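You operate a simulated robot arm through the tools that you are given. There is no shell and no other tool. Be economical: measure what you need, move in short steps, check, and stop when the job is done.

The job below is to be done with a simulated robot arm. You get a single attempt, and the scene is never put back.

## Task
Take the Type 20 bearing from the top of the green table and leave it on top of the orange sample brick there.
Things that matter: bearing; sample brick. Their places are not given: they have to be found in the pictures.

The check looks at the end state, three seconds after you hand in, the way a careful person would. Anything else that was tipped, shoved, dropped, spilled or broken makes it a failure.

## Robot
A 7-joint arm with a two-finger parallel gripper, fixed in place. Base frame: the origin is at the foot of the arm, x ahead of it, y to its left, z up; the work surface is at about z = 0. Readings come in m, degrees, newtons and seconds.
With the tool pointing down near the work surface it reaches from about 0.22 to 0.58 m from the base axis. Its first joint turns from -66.0 to 66.0 degrees. Payload 2.5 kg.
The TCP is the grasp point between the finger pads, 0.023 m short of the fingertips. In the tool frame z runs along the fingers and y along their closing line. The gripper opens to 0.094 m. The fingers are 0.038 m wide and 0.01 m thick; the gripper's body (0.054 by 0.096 m) begins 0.039 m behind the TCP.
Orientation is that of the tool frame in the base frame, as a unit quaternion [x, y, z, w]. With the fingers straight down and closing along the base's y, the tool's x points along the base's -x, its y along +y and its z along -z.

## Interface
- The arm moves only by the tool step_arm. Its argument "plan" is one flat list of numbers, 7 for each row, row after row: the shift along the tool's x, y, z in cm, then the turn, a rotation vector about the tool's x, y, z in degrees, then the gripper command, from -1 (fully open) to 1 (shut), values between in proportion. In form: [x, y, z, wx, wy, wz, gripper, x, y, z, wx, wy, wz, gripper, ...]. A call has 1 to 8 rows; each row shifts and turns the commanded pose from where the row before left it, along the tool's axes as they then stand. Each row takes 0.2 s and may step no farther than 0.05 m and 8.6 degrees from the row before; otherwise, or with a gripper value out of range, the whole call is refused. Where a pose cannot be reached the arm comes as near as it can. A force on the tool above 40 N (or 10 N above the force at the start of the call, whichever is more), or a blocked arm, ends the call early, and 0.2 s more pass. The fingers move at their own pace (about 0.108 m/s each) and stop on an object; they squeeze with about 28 N. The grip force told is the motor's: it shows also when the fingers shut on nothing. Time passes only in rows, and 0.2 s behind the last, so rows that do not move let the fingers close. The reply holds the time, the measured pose of the TCP, the force on the tool along the base axes, the opening and the grip force, in the units named above and with some noise.
- Cameras (640 x 400 px; columns grow to the right, rows downward): "scene" is fixed at [0.1154, -0.4102, 0.531]; the picture's right is [0.85, -0.53, 0.00], its down [-0.36, -0.57, -0.74] and it looks along [0.39, 0.63, -0.67] (base axes); focal length 273 px, centre (320, 200). "wrist" rides on the gripper at [0.086, 0.016, -0.074] in the tool frame; the picture's right is [-0.18, 0.98, 0.00], its down [-0.58, -0.11, -0.81] and it looks along [-0.79, -0.15, 0.59] (tool axes); focal length 243 px, centre (320, 200).
- get_image(camera): a new picture of that camera. It takes no simulated time.
- probe_pixels(camera, pixels): for up to 12 pixels [column, row] of the newest picture of that camera ("zoom" is the newest enlarged one), the place [x, y, z] in the base frame of the surface seen there, good to about 0.002 m. It takes no simulated time.
- enlarge(camera, box): a new picture of the part [left, top, right, bottom] of that camera's present view, enlarged. It takes no simulated time.
- finish_job(): hands the job in; it is judged then, once.

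Work in short steps. Measure before you move; look again where a grasp or a placing could have gone wrong, and mend it. You have 60 turns and 30 pictures in all, those below and enlarged ones among them. Open the gripper and draw the arm clear of the work before you hand the job in, unless the task says otherwise; then end with one line.

The tools are called after "Request:" by a JSON object that holds its "fn" and its "kwargs". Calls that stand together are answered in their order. step_arm: Moves the arm, as the interface text tells. Its arguments: {"type":"object","properties":{"plan":{"type":"array","items":{"type":"number"}}},"required":["plan"]} The other tools are called the same way: get_image (camera) takes a picture; probe_pixels (camera, pixels) gives the place of the surface under pixels of a picture; enlarge (camera, box) takes an enlarged picture of a part of a camera's view; finish_job () hands the job in.

At the start:

```text
time: 0.0
position: [0.4448, 0.0144, 0.2818]
tcp_rot: [0.0, 1.0, 0.0, 0.0]
wrist_force: [0.1, 0.2, 0.0]
gripper_width: 0.0939
grasp_force: 0.1
```

scene: 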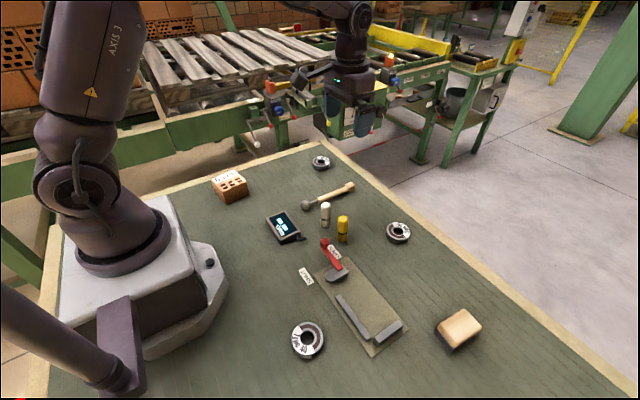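
wrist: 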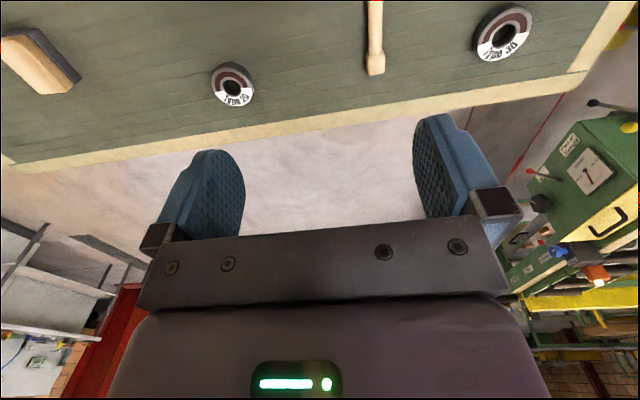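

There are three bearings, near scene pixels (320,162), (398,232) and (308,340), and an orange brick near (230,187). I'll enlarge each area to read the labels.

Request:
{"fn": "enlarge", "kwargs": {"camera": "scene", "box": [270, 310, 350, 360]}}

Request:
{"fn": "enlarge", "kwargs": {"camera": "scene", "box": [360, 207, 440, 257]}}

Request:
{"fn": "enlarge", "kwargs": {"camera": "scene", "box": [200, 140, 344, 230]}}

```text
8.00 times, centred on (310, 335) of scene
```

zoom: 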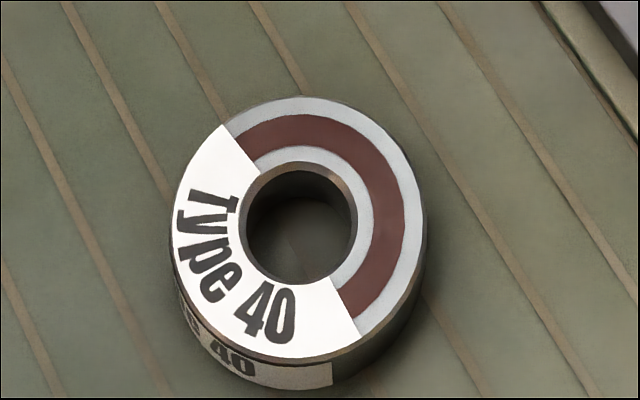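

```text
8.00 times, centred on (400, 232) of scene
```

zoom: 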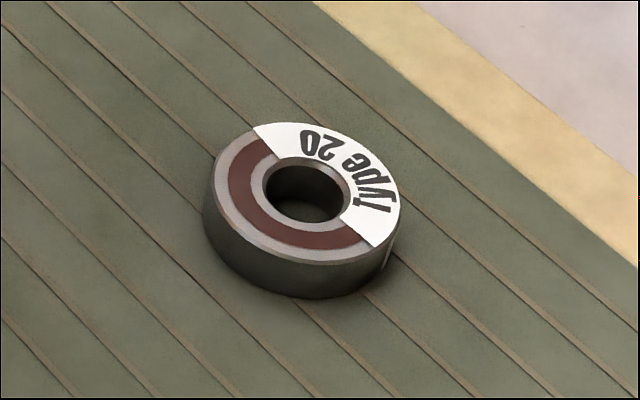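

```text
4.44 times, centred on (272, 185) of scene
```

zoom: 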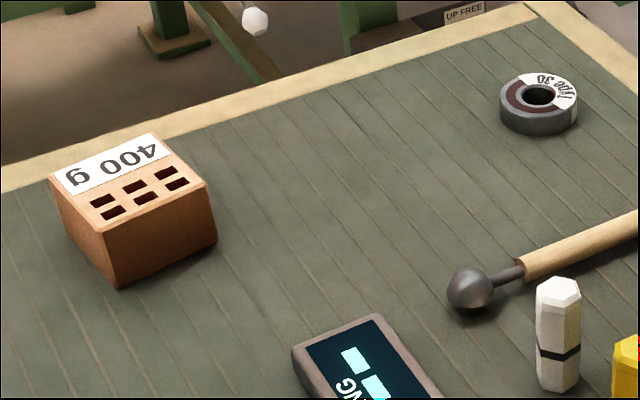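

The Type 20 bearing is the one at scene (398,232), and the orange sample brick ("400 g") is at (230,187). Next I probe both, plus the neighbours.

Request:
{"fn": "probe_pixels", "kwargs": {"camera": "zoom", "pixels": [[58, 180], [153, 137], [208, 183], [105, 228], [117, 282], [216, 240], [130, 185], [470, 270]]}}

Request:
{"fn": "probe_pixels", "kwargs": {"camera": "scene", "pixels": [[388, 228], [409, 233], [397, 223.5], [399, 239], [398, 232], [393, 236], [404, 226], [343, 219], [326, 205], [420, 250], [459, 322], [352, 185]]}}

Request:
{"fn": "enlarge", "kwargs": {"camera": "scene", "box": [360, 207, 440, 257]}}

```text
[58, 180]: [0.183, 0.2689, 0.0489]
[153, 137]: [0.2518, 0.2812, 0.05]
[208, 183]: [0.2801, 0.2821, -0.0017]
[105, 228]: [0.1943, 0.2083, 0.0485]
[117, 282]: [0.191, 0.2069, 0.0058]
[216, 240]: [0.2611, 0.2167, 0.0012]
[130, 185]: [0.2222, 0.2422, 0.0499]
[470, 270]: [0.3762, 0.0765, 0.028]
```

```text
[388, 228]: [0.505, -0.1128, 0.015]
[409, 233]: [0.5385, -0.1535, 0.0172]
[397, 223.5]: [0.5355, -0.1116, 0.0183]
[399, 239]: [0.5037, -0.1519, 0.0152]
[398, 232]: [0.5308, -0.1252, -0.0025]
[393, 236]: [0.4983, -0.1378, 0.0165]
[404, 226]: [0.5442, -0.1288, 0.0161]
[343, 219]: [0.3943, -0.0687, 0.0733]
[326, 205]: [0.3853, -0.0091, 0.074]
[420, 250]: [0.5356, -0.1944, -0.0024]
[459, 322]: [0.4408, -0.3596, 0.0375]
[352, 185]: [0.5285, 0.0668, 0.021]
```

```text
8.00 times, centred on (400, 232) of scene
```

zoom: 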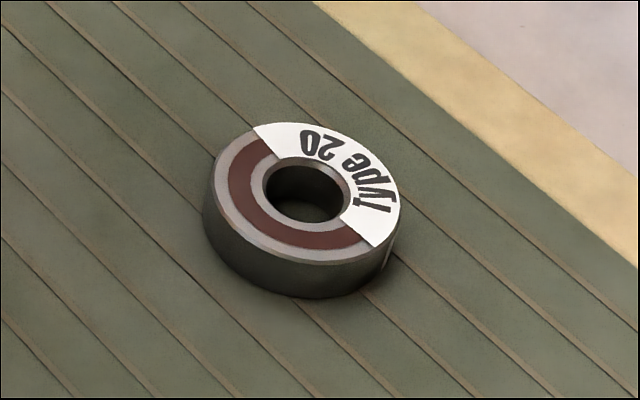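

The bearing is centred near (0.521, -0.132), about 54 mm across and 17 mm tall. The brick's top is at z≈0.05, centred near (0.223, 0.245). I move above the bearing first.

Request:
{"fn": "step_arm", "kwargs": {"plan": [-1.9, -3.66, 2.6, 0, 0, 0, -1, -1.9, -3.66, 2.6, 0, 0, 0, -1, -1.9, -3.66, 2.6, 0, 0, 0, -1, -1.9, -3.66, 2.6, 0, 0, 0, -1, 0, 0, 0, 0, 0, 0, -1]}}

Request:
{"fn": "get_image", "kwargs": {"camera": "wrist"}}

Request:
{"fn": "get_image", "kwargs": {"camera": "scene"}}

```text
time: 1.2
position: [0.5223, -0.1299, 0.1776]
tcp_rot: [-0.001, 1.0, 0.0, 0.0]
wrist_force: [0.6, -0.1, -0.6]
gripper_width: 0.0942
grasp_force: 0.0
```

```text
23 pictures are left
```

wrist: 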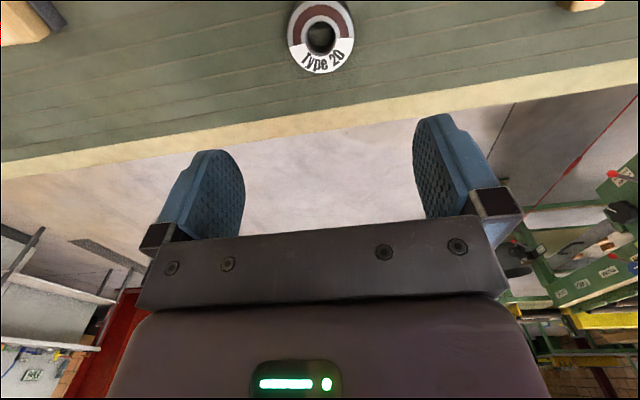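

```text
22 pictures are left
```

scene: 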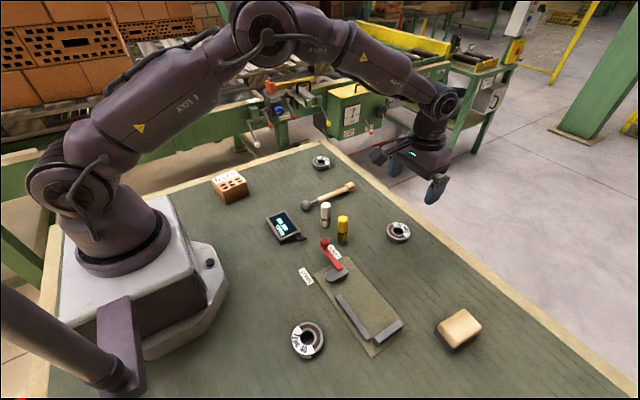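

The wrist view shows the Type 20 bearing clearly at (321,37). I probe its rim and the table to refine the centre.

Request:
{"fn": "probe_pixels", "kwargs": {"camera": "wrist", "pixels": [[290, 36], [352, 36], [320, 5], [321, 69], [300, 12], [343, 61], [260, 40], [380, 40]]}}

```text
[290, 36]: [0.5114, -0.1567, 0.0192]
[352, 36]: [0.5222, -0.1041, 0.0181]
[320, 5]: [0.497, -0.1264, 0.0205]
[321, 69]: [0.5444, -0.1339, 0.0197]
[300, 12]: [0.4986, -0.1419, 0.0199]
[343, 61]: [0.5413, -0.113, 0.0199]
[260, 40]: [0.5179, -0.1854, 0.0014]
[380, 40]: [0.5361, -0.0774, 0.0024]
```

The refined centre is about (0.520, -0.131) with the top at 0.019. I descend to TCP z≈0.027, staying open.

Request:
{"fn": "step_arm", "kwargs": {"plan": [0.2, -0.1, 4, 0, 0, 0, -1, 0, 0, 4, 0, 0, 0, -1, 0, 0, 4, 0, 0, 0, -1, 0, 0, 2, 0, 0, 0, -1, 0, 0, 0, 0, 0, 0, -1]}}

```text
time: 2.4
position: [0.5206, -0.1334, 0.0367]
tcp_rot: [0.0, 1.0, 0.0, 0.001]
wrist_force: [0.3, -0.1, -0.7]
gripper_width: 0.0937
grasp_force: 0.0
```

The TCP is at (0.5206, -0.1334, 0.0367) with no contact. I shift slightly in y, go down 1 cm and close.

Request:
{"fn": "step_arm", "kwargs": {"plan": [0, 0.2, 1.0, 0, 0, 0, -1, 0, 0, 0, 0, 0, 0, -1, 0, 0, 0, 0, 0, 0, 1, 0, 0, 0, 0, 0, 0, 1, 0, 0, 0, 0, 0, 0, 1]}}

Request:
{"fn": "get_image", "kwargs": {"camera": "wrist"}}

```text
time: 3.6
position: [0.5198, -0.1318, 0.0276]
tcp_rot: [-0.001, 1.0, 0.0, 0.0]
wrist_force: [-0.5, 0.1, -0.1]
gripper_width: 0.0556
grasp_force: 28.7
```

```text
21 pictures are left
```

wrist: 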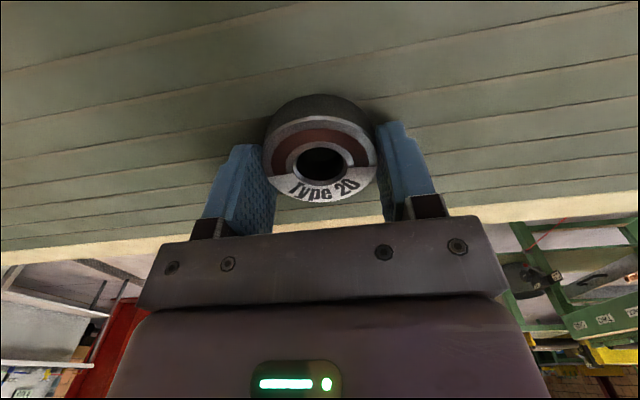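

The bearing is held at 55.6 mm with 28.7 N. I lift it straight up.

Request:
{"fn": "step_arm", "kwargs": {"plan": [0, 0, -2, 0, 0, 0, 1, 0, 0, -4, 0, 0, 0, 1, 0, 0, -4, 0, 0, 0, 1, 0, 0, -4, 0, 0, 0, 1, 0, 0, -4, 0, 0, 0, 1, 0, 0, 0, 0, 0, 0, 1]}}

Request:
{"fn": "get_image", "kwargs": {"camera": "wrist"}}

```text
time: 5.0
position: [0.5195, -0.131, 0.2082]
tcp_rot: [0.0, 1.0, 0.0, 0.001]
wrist_force: [0.6, -0.8, -1.0]
gripper_width: 0.0558
grasp_force: 28.0
```

```text
20 pictures are left
```

wrist: 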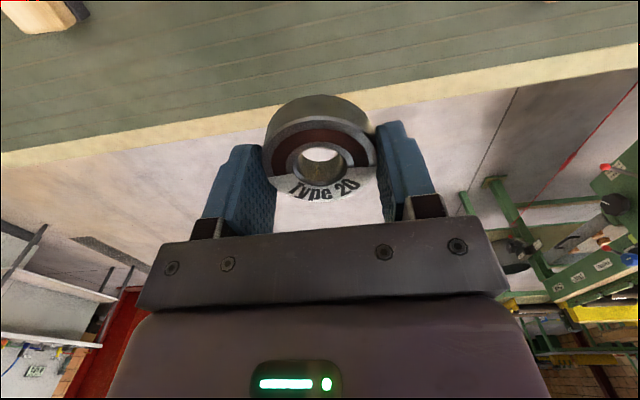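

The bearing hangs level in the fingers at z≈0.208. I carry it towards the brick, which is well clear of the other items.

Request:
{"fn": "step_arm", "kwargs": {"plan": [2.47, 3.13, 0, 0, 0, 0, 1, 2.47, 3.13, 0, 0, 0, 0, 1, 2.47, 3.13, 0, 0, 0, 0, 1, 2.47, 3.13, 0, 0, 0, 0, 1, 2.47, 3.13, 0, 0, 0, 0, 1, 2.47, 3.13, 0, 0, 0, 0, 1, 2.47, 3.13, 0, 0, 0, 0, 1, 2.47, 3.13, 0, 0, 0, 0, 1]}}

```text
time: 6.8
position: [0.3206, 0.1193, 0.2071]
tcp_rot: [0.0, 1.0, 0.0, 0.0]
wrist_force: [0.2, 0.1, -1.3]
gripper_width: 0.0558
grasp_force: 28.6
```

Tracking is good. I stop 4 rows further on, above the brick, and look.

Request:
{"fn": "step_arm", "kwargs": {"plan": [2.44, 3.13, 0, 0, 0, 0, 1, 2.44, 3.13, 0, 0, 0, 0, 1, 2.44, 3.13, 0, 0, 0, 0, 1, 2.44, 3.13, 0, 0, 0, 0, 1, 0, 0, 0, 0, 0, 0, 1]}}

Request:
{"fn": "get_image", "kwargs": {"camera": "wrist"}}

Request:
{"fn": "get_image", "kwargs": {"camera": "scene"}}

```text
time: 8.0
position: [0.2225, 0.2438, 0.2081]
tcp_rot: [0.0, 1.0, 0.001, 0.0]
wrist_force: [-0.2, 0.0, -2.0]
gripper_width: 0.0555
grasp_force: 27.5
```

```text
19 pictures are left
```

wrist: 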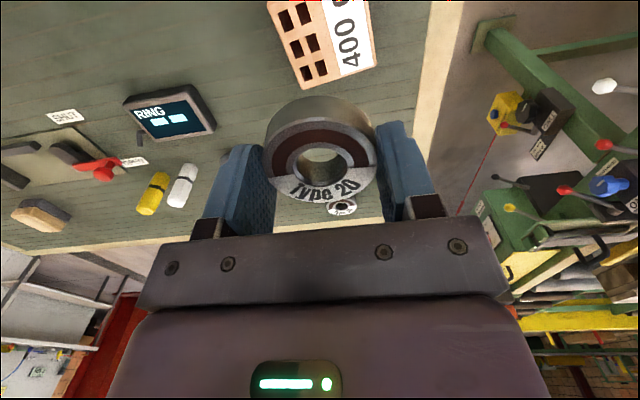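

```text
18 pictures are left
```

scene: 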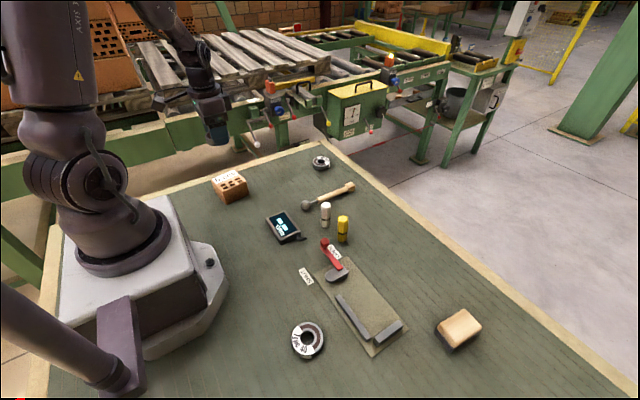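

The brick is at the top of the wrist view, with far top corners near (302,85) and (376,66). I probe its edges to refine the centre.

Request:
{"fn": "probe_pixels", "kwargs": {"camera": "wrist", "pixels": [[304, 82], [373, 65], [371, 3], [366, 2], [275, 6], [270, 3], [325, 40], [410, 50], [340, 30]]}}

Request:
{"fn": "enlarge", "kwargs": {"camera": "scene", "box": [190, 160, 270, 210]}}

```text
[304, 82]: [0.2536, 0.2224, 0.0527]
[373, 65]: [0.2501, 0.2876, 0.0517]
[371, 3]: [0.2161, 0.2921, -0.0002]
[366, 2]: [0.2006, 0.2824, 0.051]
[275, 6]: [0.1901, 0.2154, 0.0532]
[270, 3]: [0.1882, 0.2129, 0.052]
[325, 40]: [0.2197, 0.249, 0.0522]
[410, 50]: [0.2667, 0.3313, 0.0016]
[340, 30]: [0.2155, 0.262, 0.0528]
```

```text
8.00 times, centred on (230, 185) of scene
```

zoom: 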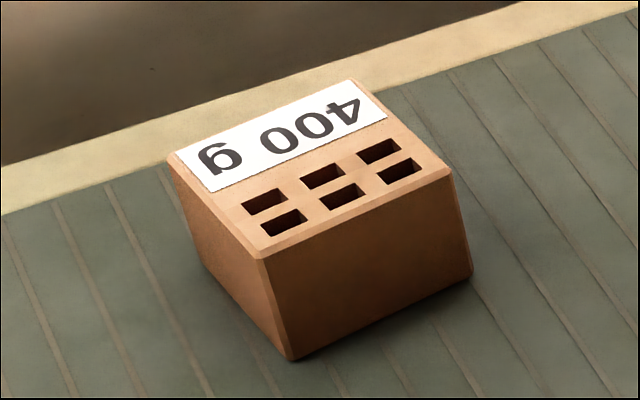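

Request:
{"fn": "probe_pixels", "kwargs": {"camera": "zoom", "pixels": [[172, 158], [346, 84], [444, 172], [262, 252], [220, 120], [310, 165]]}}

```text
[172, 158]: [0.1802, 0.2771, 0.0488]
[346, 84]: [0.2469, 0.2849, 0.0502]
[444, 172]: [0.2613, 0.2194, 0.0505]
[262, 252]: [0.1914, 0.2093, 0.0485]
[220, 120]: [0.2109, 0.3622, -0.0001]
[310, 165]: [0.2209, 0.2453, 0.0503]
```

The brick top centre is about (0.220, 0.249) at z≈0.051, so contact should come at TCP z≈0.078. I correct xy and lower to about 0.09.

Request:
{"fn": "step_arm", "kwargs": {"plan": [0.25, 0.5, 3, 0, 0, 0, 1, 0, 0, 3, 0, 0, 0, 1, 0, 0, 3, 0, 0, 0, 1, 0, 0, 2.6, 0, 0, 0, 1, 0, 0, 0, 0, 0, 0, 1, 0, 0, 0, 0, 0, 0, 1]}}

Request:
{"fn": "enlarge", "kwargs": {"camera": "scene", "box": [166, 130, 294, 210]}}

```text
time: 9.4
position: [0.2213, 0.2501, 0.0911]
tcp_rot: [0.0, 1.0, 0.0, -0.001]
wrist_force: [-0.1, 0.8, -0.7]
gripper_width: 0.0554
grasp_force: 27.8
```

```text
5.00 times, centred on (230, 170) of scene
```

zoom: 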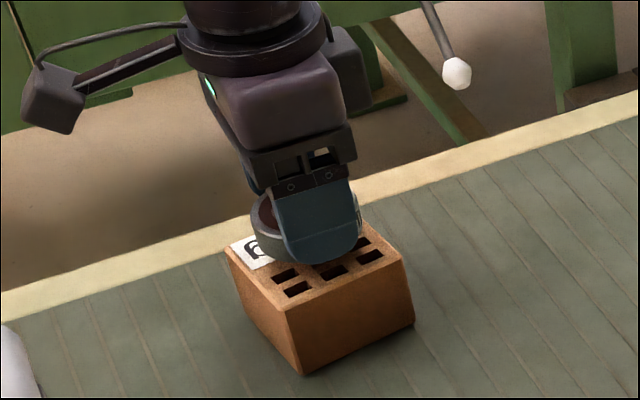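

No contact yet. I check where the bearing sits in the grip from the wrist view.

Request:
{"fn": "get_image", "kwargs": {"camera": "wrist"}}

Request:
{"fn": "probe_pixels", "kwargs": {"camera": "wrist", "pixels": [[320, 124], [322, 199], [285, 175], [355, 175], [318, 97]]}}

```text
15 pictures are left
```

wrist: 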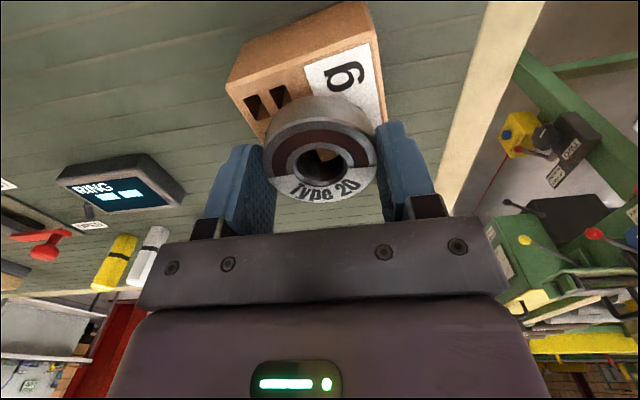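

```text
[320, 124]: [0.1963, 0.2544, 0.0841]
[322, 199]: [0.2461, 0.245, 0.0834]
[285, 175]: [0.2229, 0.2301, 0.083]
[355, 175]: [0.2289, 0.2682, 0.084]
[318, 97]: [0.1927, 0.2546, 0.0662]
```

The bearing is centred at (0.221, 0.250) with its bottom around 0.064, so the gap is about 13 mm. I lower it in small steps.

Request:
{"fn": "step_arm", "kwargs": {"plan": [0.1, -0.1, 0.6, 0, 0, 0, 1, 0, 0, 0.4, 0, 0, 0, 1, 0, 0, 0.1, 0, 0, 0, 1, 0, 0, 0, 0, 0, 0, 1]}}

```text
time: 10.4
position: [0.2217, 0.2495, 0.0814]
tcp_rot: [0.0, 1.0, 0.0, 0.0]
wrist_force: [0.7, -0.1, -1.2]
gripper_width: 0.0555
grasp_force: 28.5
```

The arm reads z = 0.0814 and there is still no contact. I go on in 1 mm steps.

Request:
{"fn": "step_arm", "kwargs": {"plan": [0, 0, 0.1, 0, 0, 0, 1, 0, 0, 0.1, 0, 0, 0, 1, 0, 0, 0, 0, 0, 0, 1]}}

```text
time: 11.2
position: [0.2202, 0.248, 0.0784]
tcp_rot: [-0.001, 1.0, 0.0, -0.001]
wrist_force: [0.1, 0.0, -1.2]
gripper_width: 0.0557
grasp_force: 28.2
```

Still no contact force at z≈0.079, so I take another millimetre.

Request:
{"fn": "step_arm", "kwargs": {"plan": [0, 0, 0.1, 0, 0, 0, 1, 0, 0, 0, 0, 0, 0, 1]}}

Request:
{"fn": "enlarge", "kwargs": {"camera": "scene", "box": [190, 155, 270, 205]}}

```text
time: 11.8
position: [0.2201, 0.2486, 0.0794]
tcp_rot: [-0.001, 1.0, 0.001, 0.0]
wrist_force: [-1.7, -2.7, 15.8]
gripper_width: 0.0555
grasp_force: 28.1
```

```text
8.00 times, centred on (230, 180) of scene
```

zoom: 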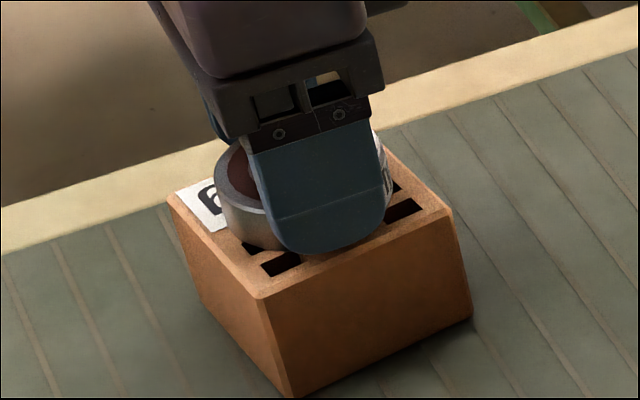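

The contact force is 15.8 N, so the bearing rests on the brick. I open gradually, then rise straight up.

Request:
{"fn": "step_arm", "kwargs": {"plan": [0, 0, -0.05, 0, 0, 0, 1, 0, 0, 0, 0, 0, 0, -0.1, 0, 0, 0, 0, 0, 0, -0.5, 0, 0, 0, 0, 0, 0, -1, 0, 0, 0, 0, 0, 0, -1]}}

Request:
{"fn": "get_image", "kwargs": {"camera": "wrist"}}

```text
time: 13.0
position: [0.2207, 0.2488, 0.0789]
tcp_rot: [0.0, 1.0, 0.0, 0.0]
wrist_force: [0.1, 0.8, 0.5]
gripper_width: 0.0938
grasp_force: 0.2
```

```text
13 pictures are left
```

wrist: 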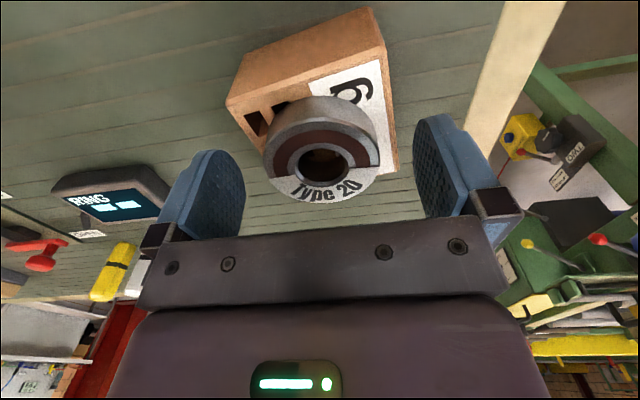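

The fingers are clear of the bearing on both sides and it lies on the brick. I withdraw straight up.

Request:
{"fn": "step_arm", "kwargs": {"plan": [0, 0, -2, 0, 0, 0, -1, 0, 0, -4, 0, 0, 0, -1, 0, 0, -4, 0, 0, 0, -1, 0, 0, -4, 0, 0, 0, -1, -4, 0, 0, 0, 0, 0, -1, -4, 0, 0, 0, 0, 0, -1, 0, 0, 0, 0, 0, 0, -1]}}

Request:
{"fn": "enlarge", "kwargs": {"camera": "scene", "box": [190, 155, 270, 205]}}

Request:
{"fn": "get_image", "kwargs": {"camera": "scene"}}

```text
time: 14.6
position: [0.2981, 0.2483, 0.2173]
tcp_rot: [-0.001, 1.0, 0.0, -0.001]
wrist_force: [1.1, 0.0, -0.1]
gripper_width: 0.094
grasp_force: 0.1
```

```text
8.00 times, centred on (230, 180) of scene
```

zoom: 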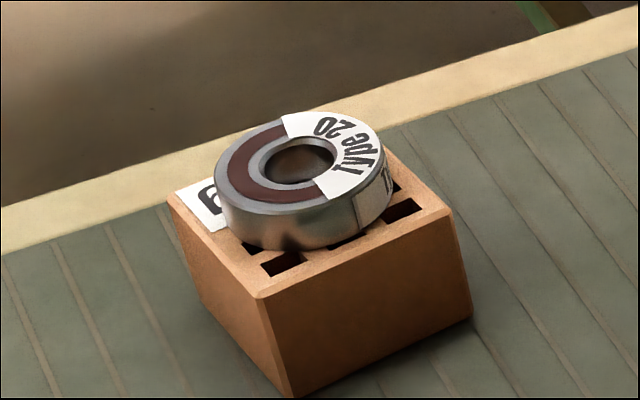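

```text
11 pictures are left
```

scene: 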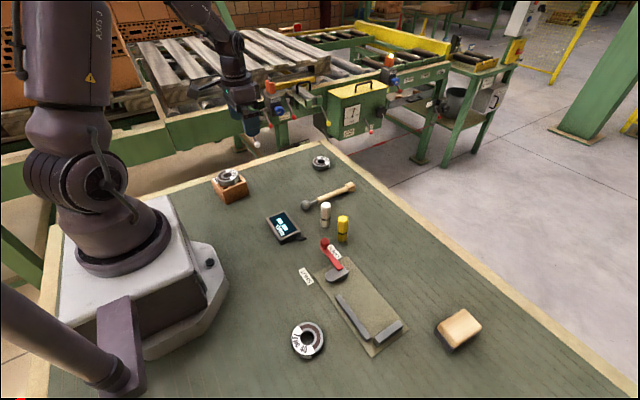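

The Type 20 bearing lies flat on the brick at (230,177), nothing else has moved, and the arm is clear with the gripper open. I hand in.

Request:
{"fn": "finish_job", "kwargs": {}}

```text
The job is handed in.
```

The Type 20 bearing is resting flat on top of the orange sample brick, nothing else on the table was moved, and the job is handed in.
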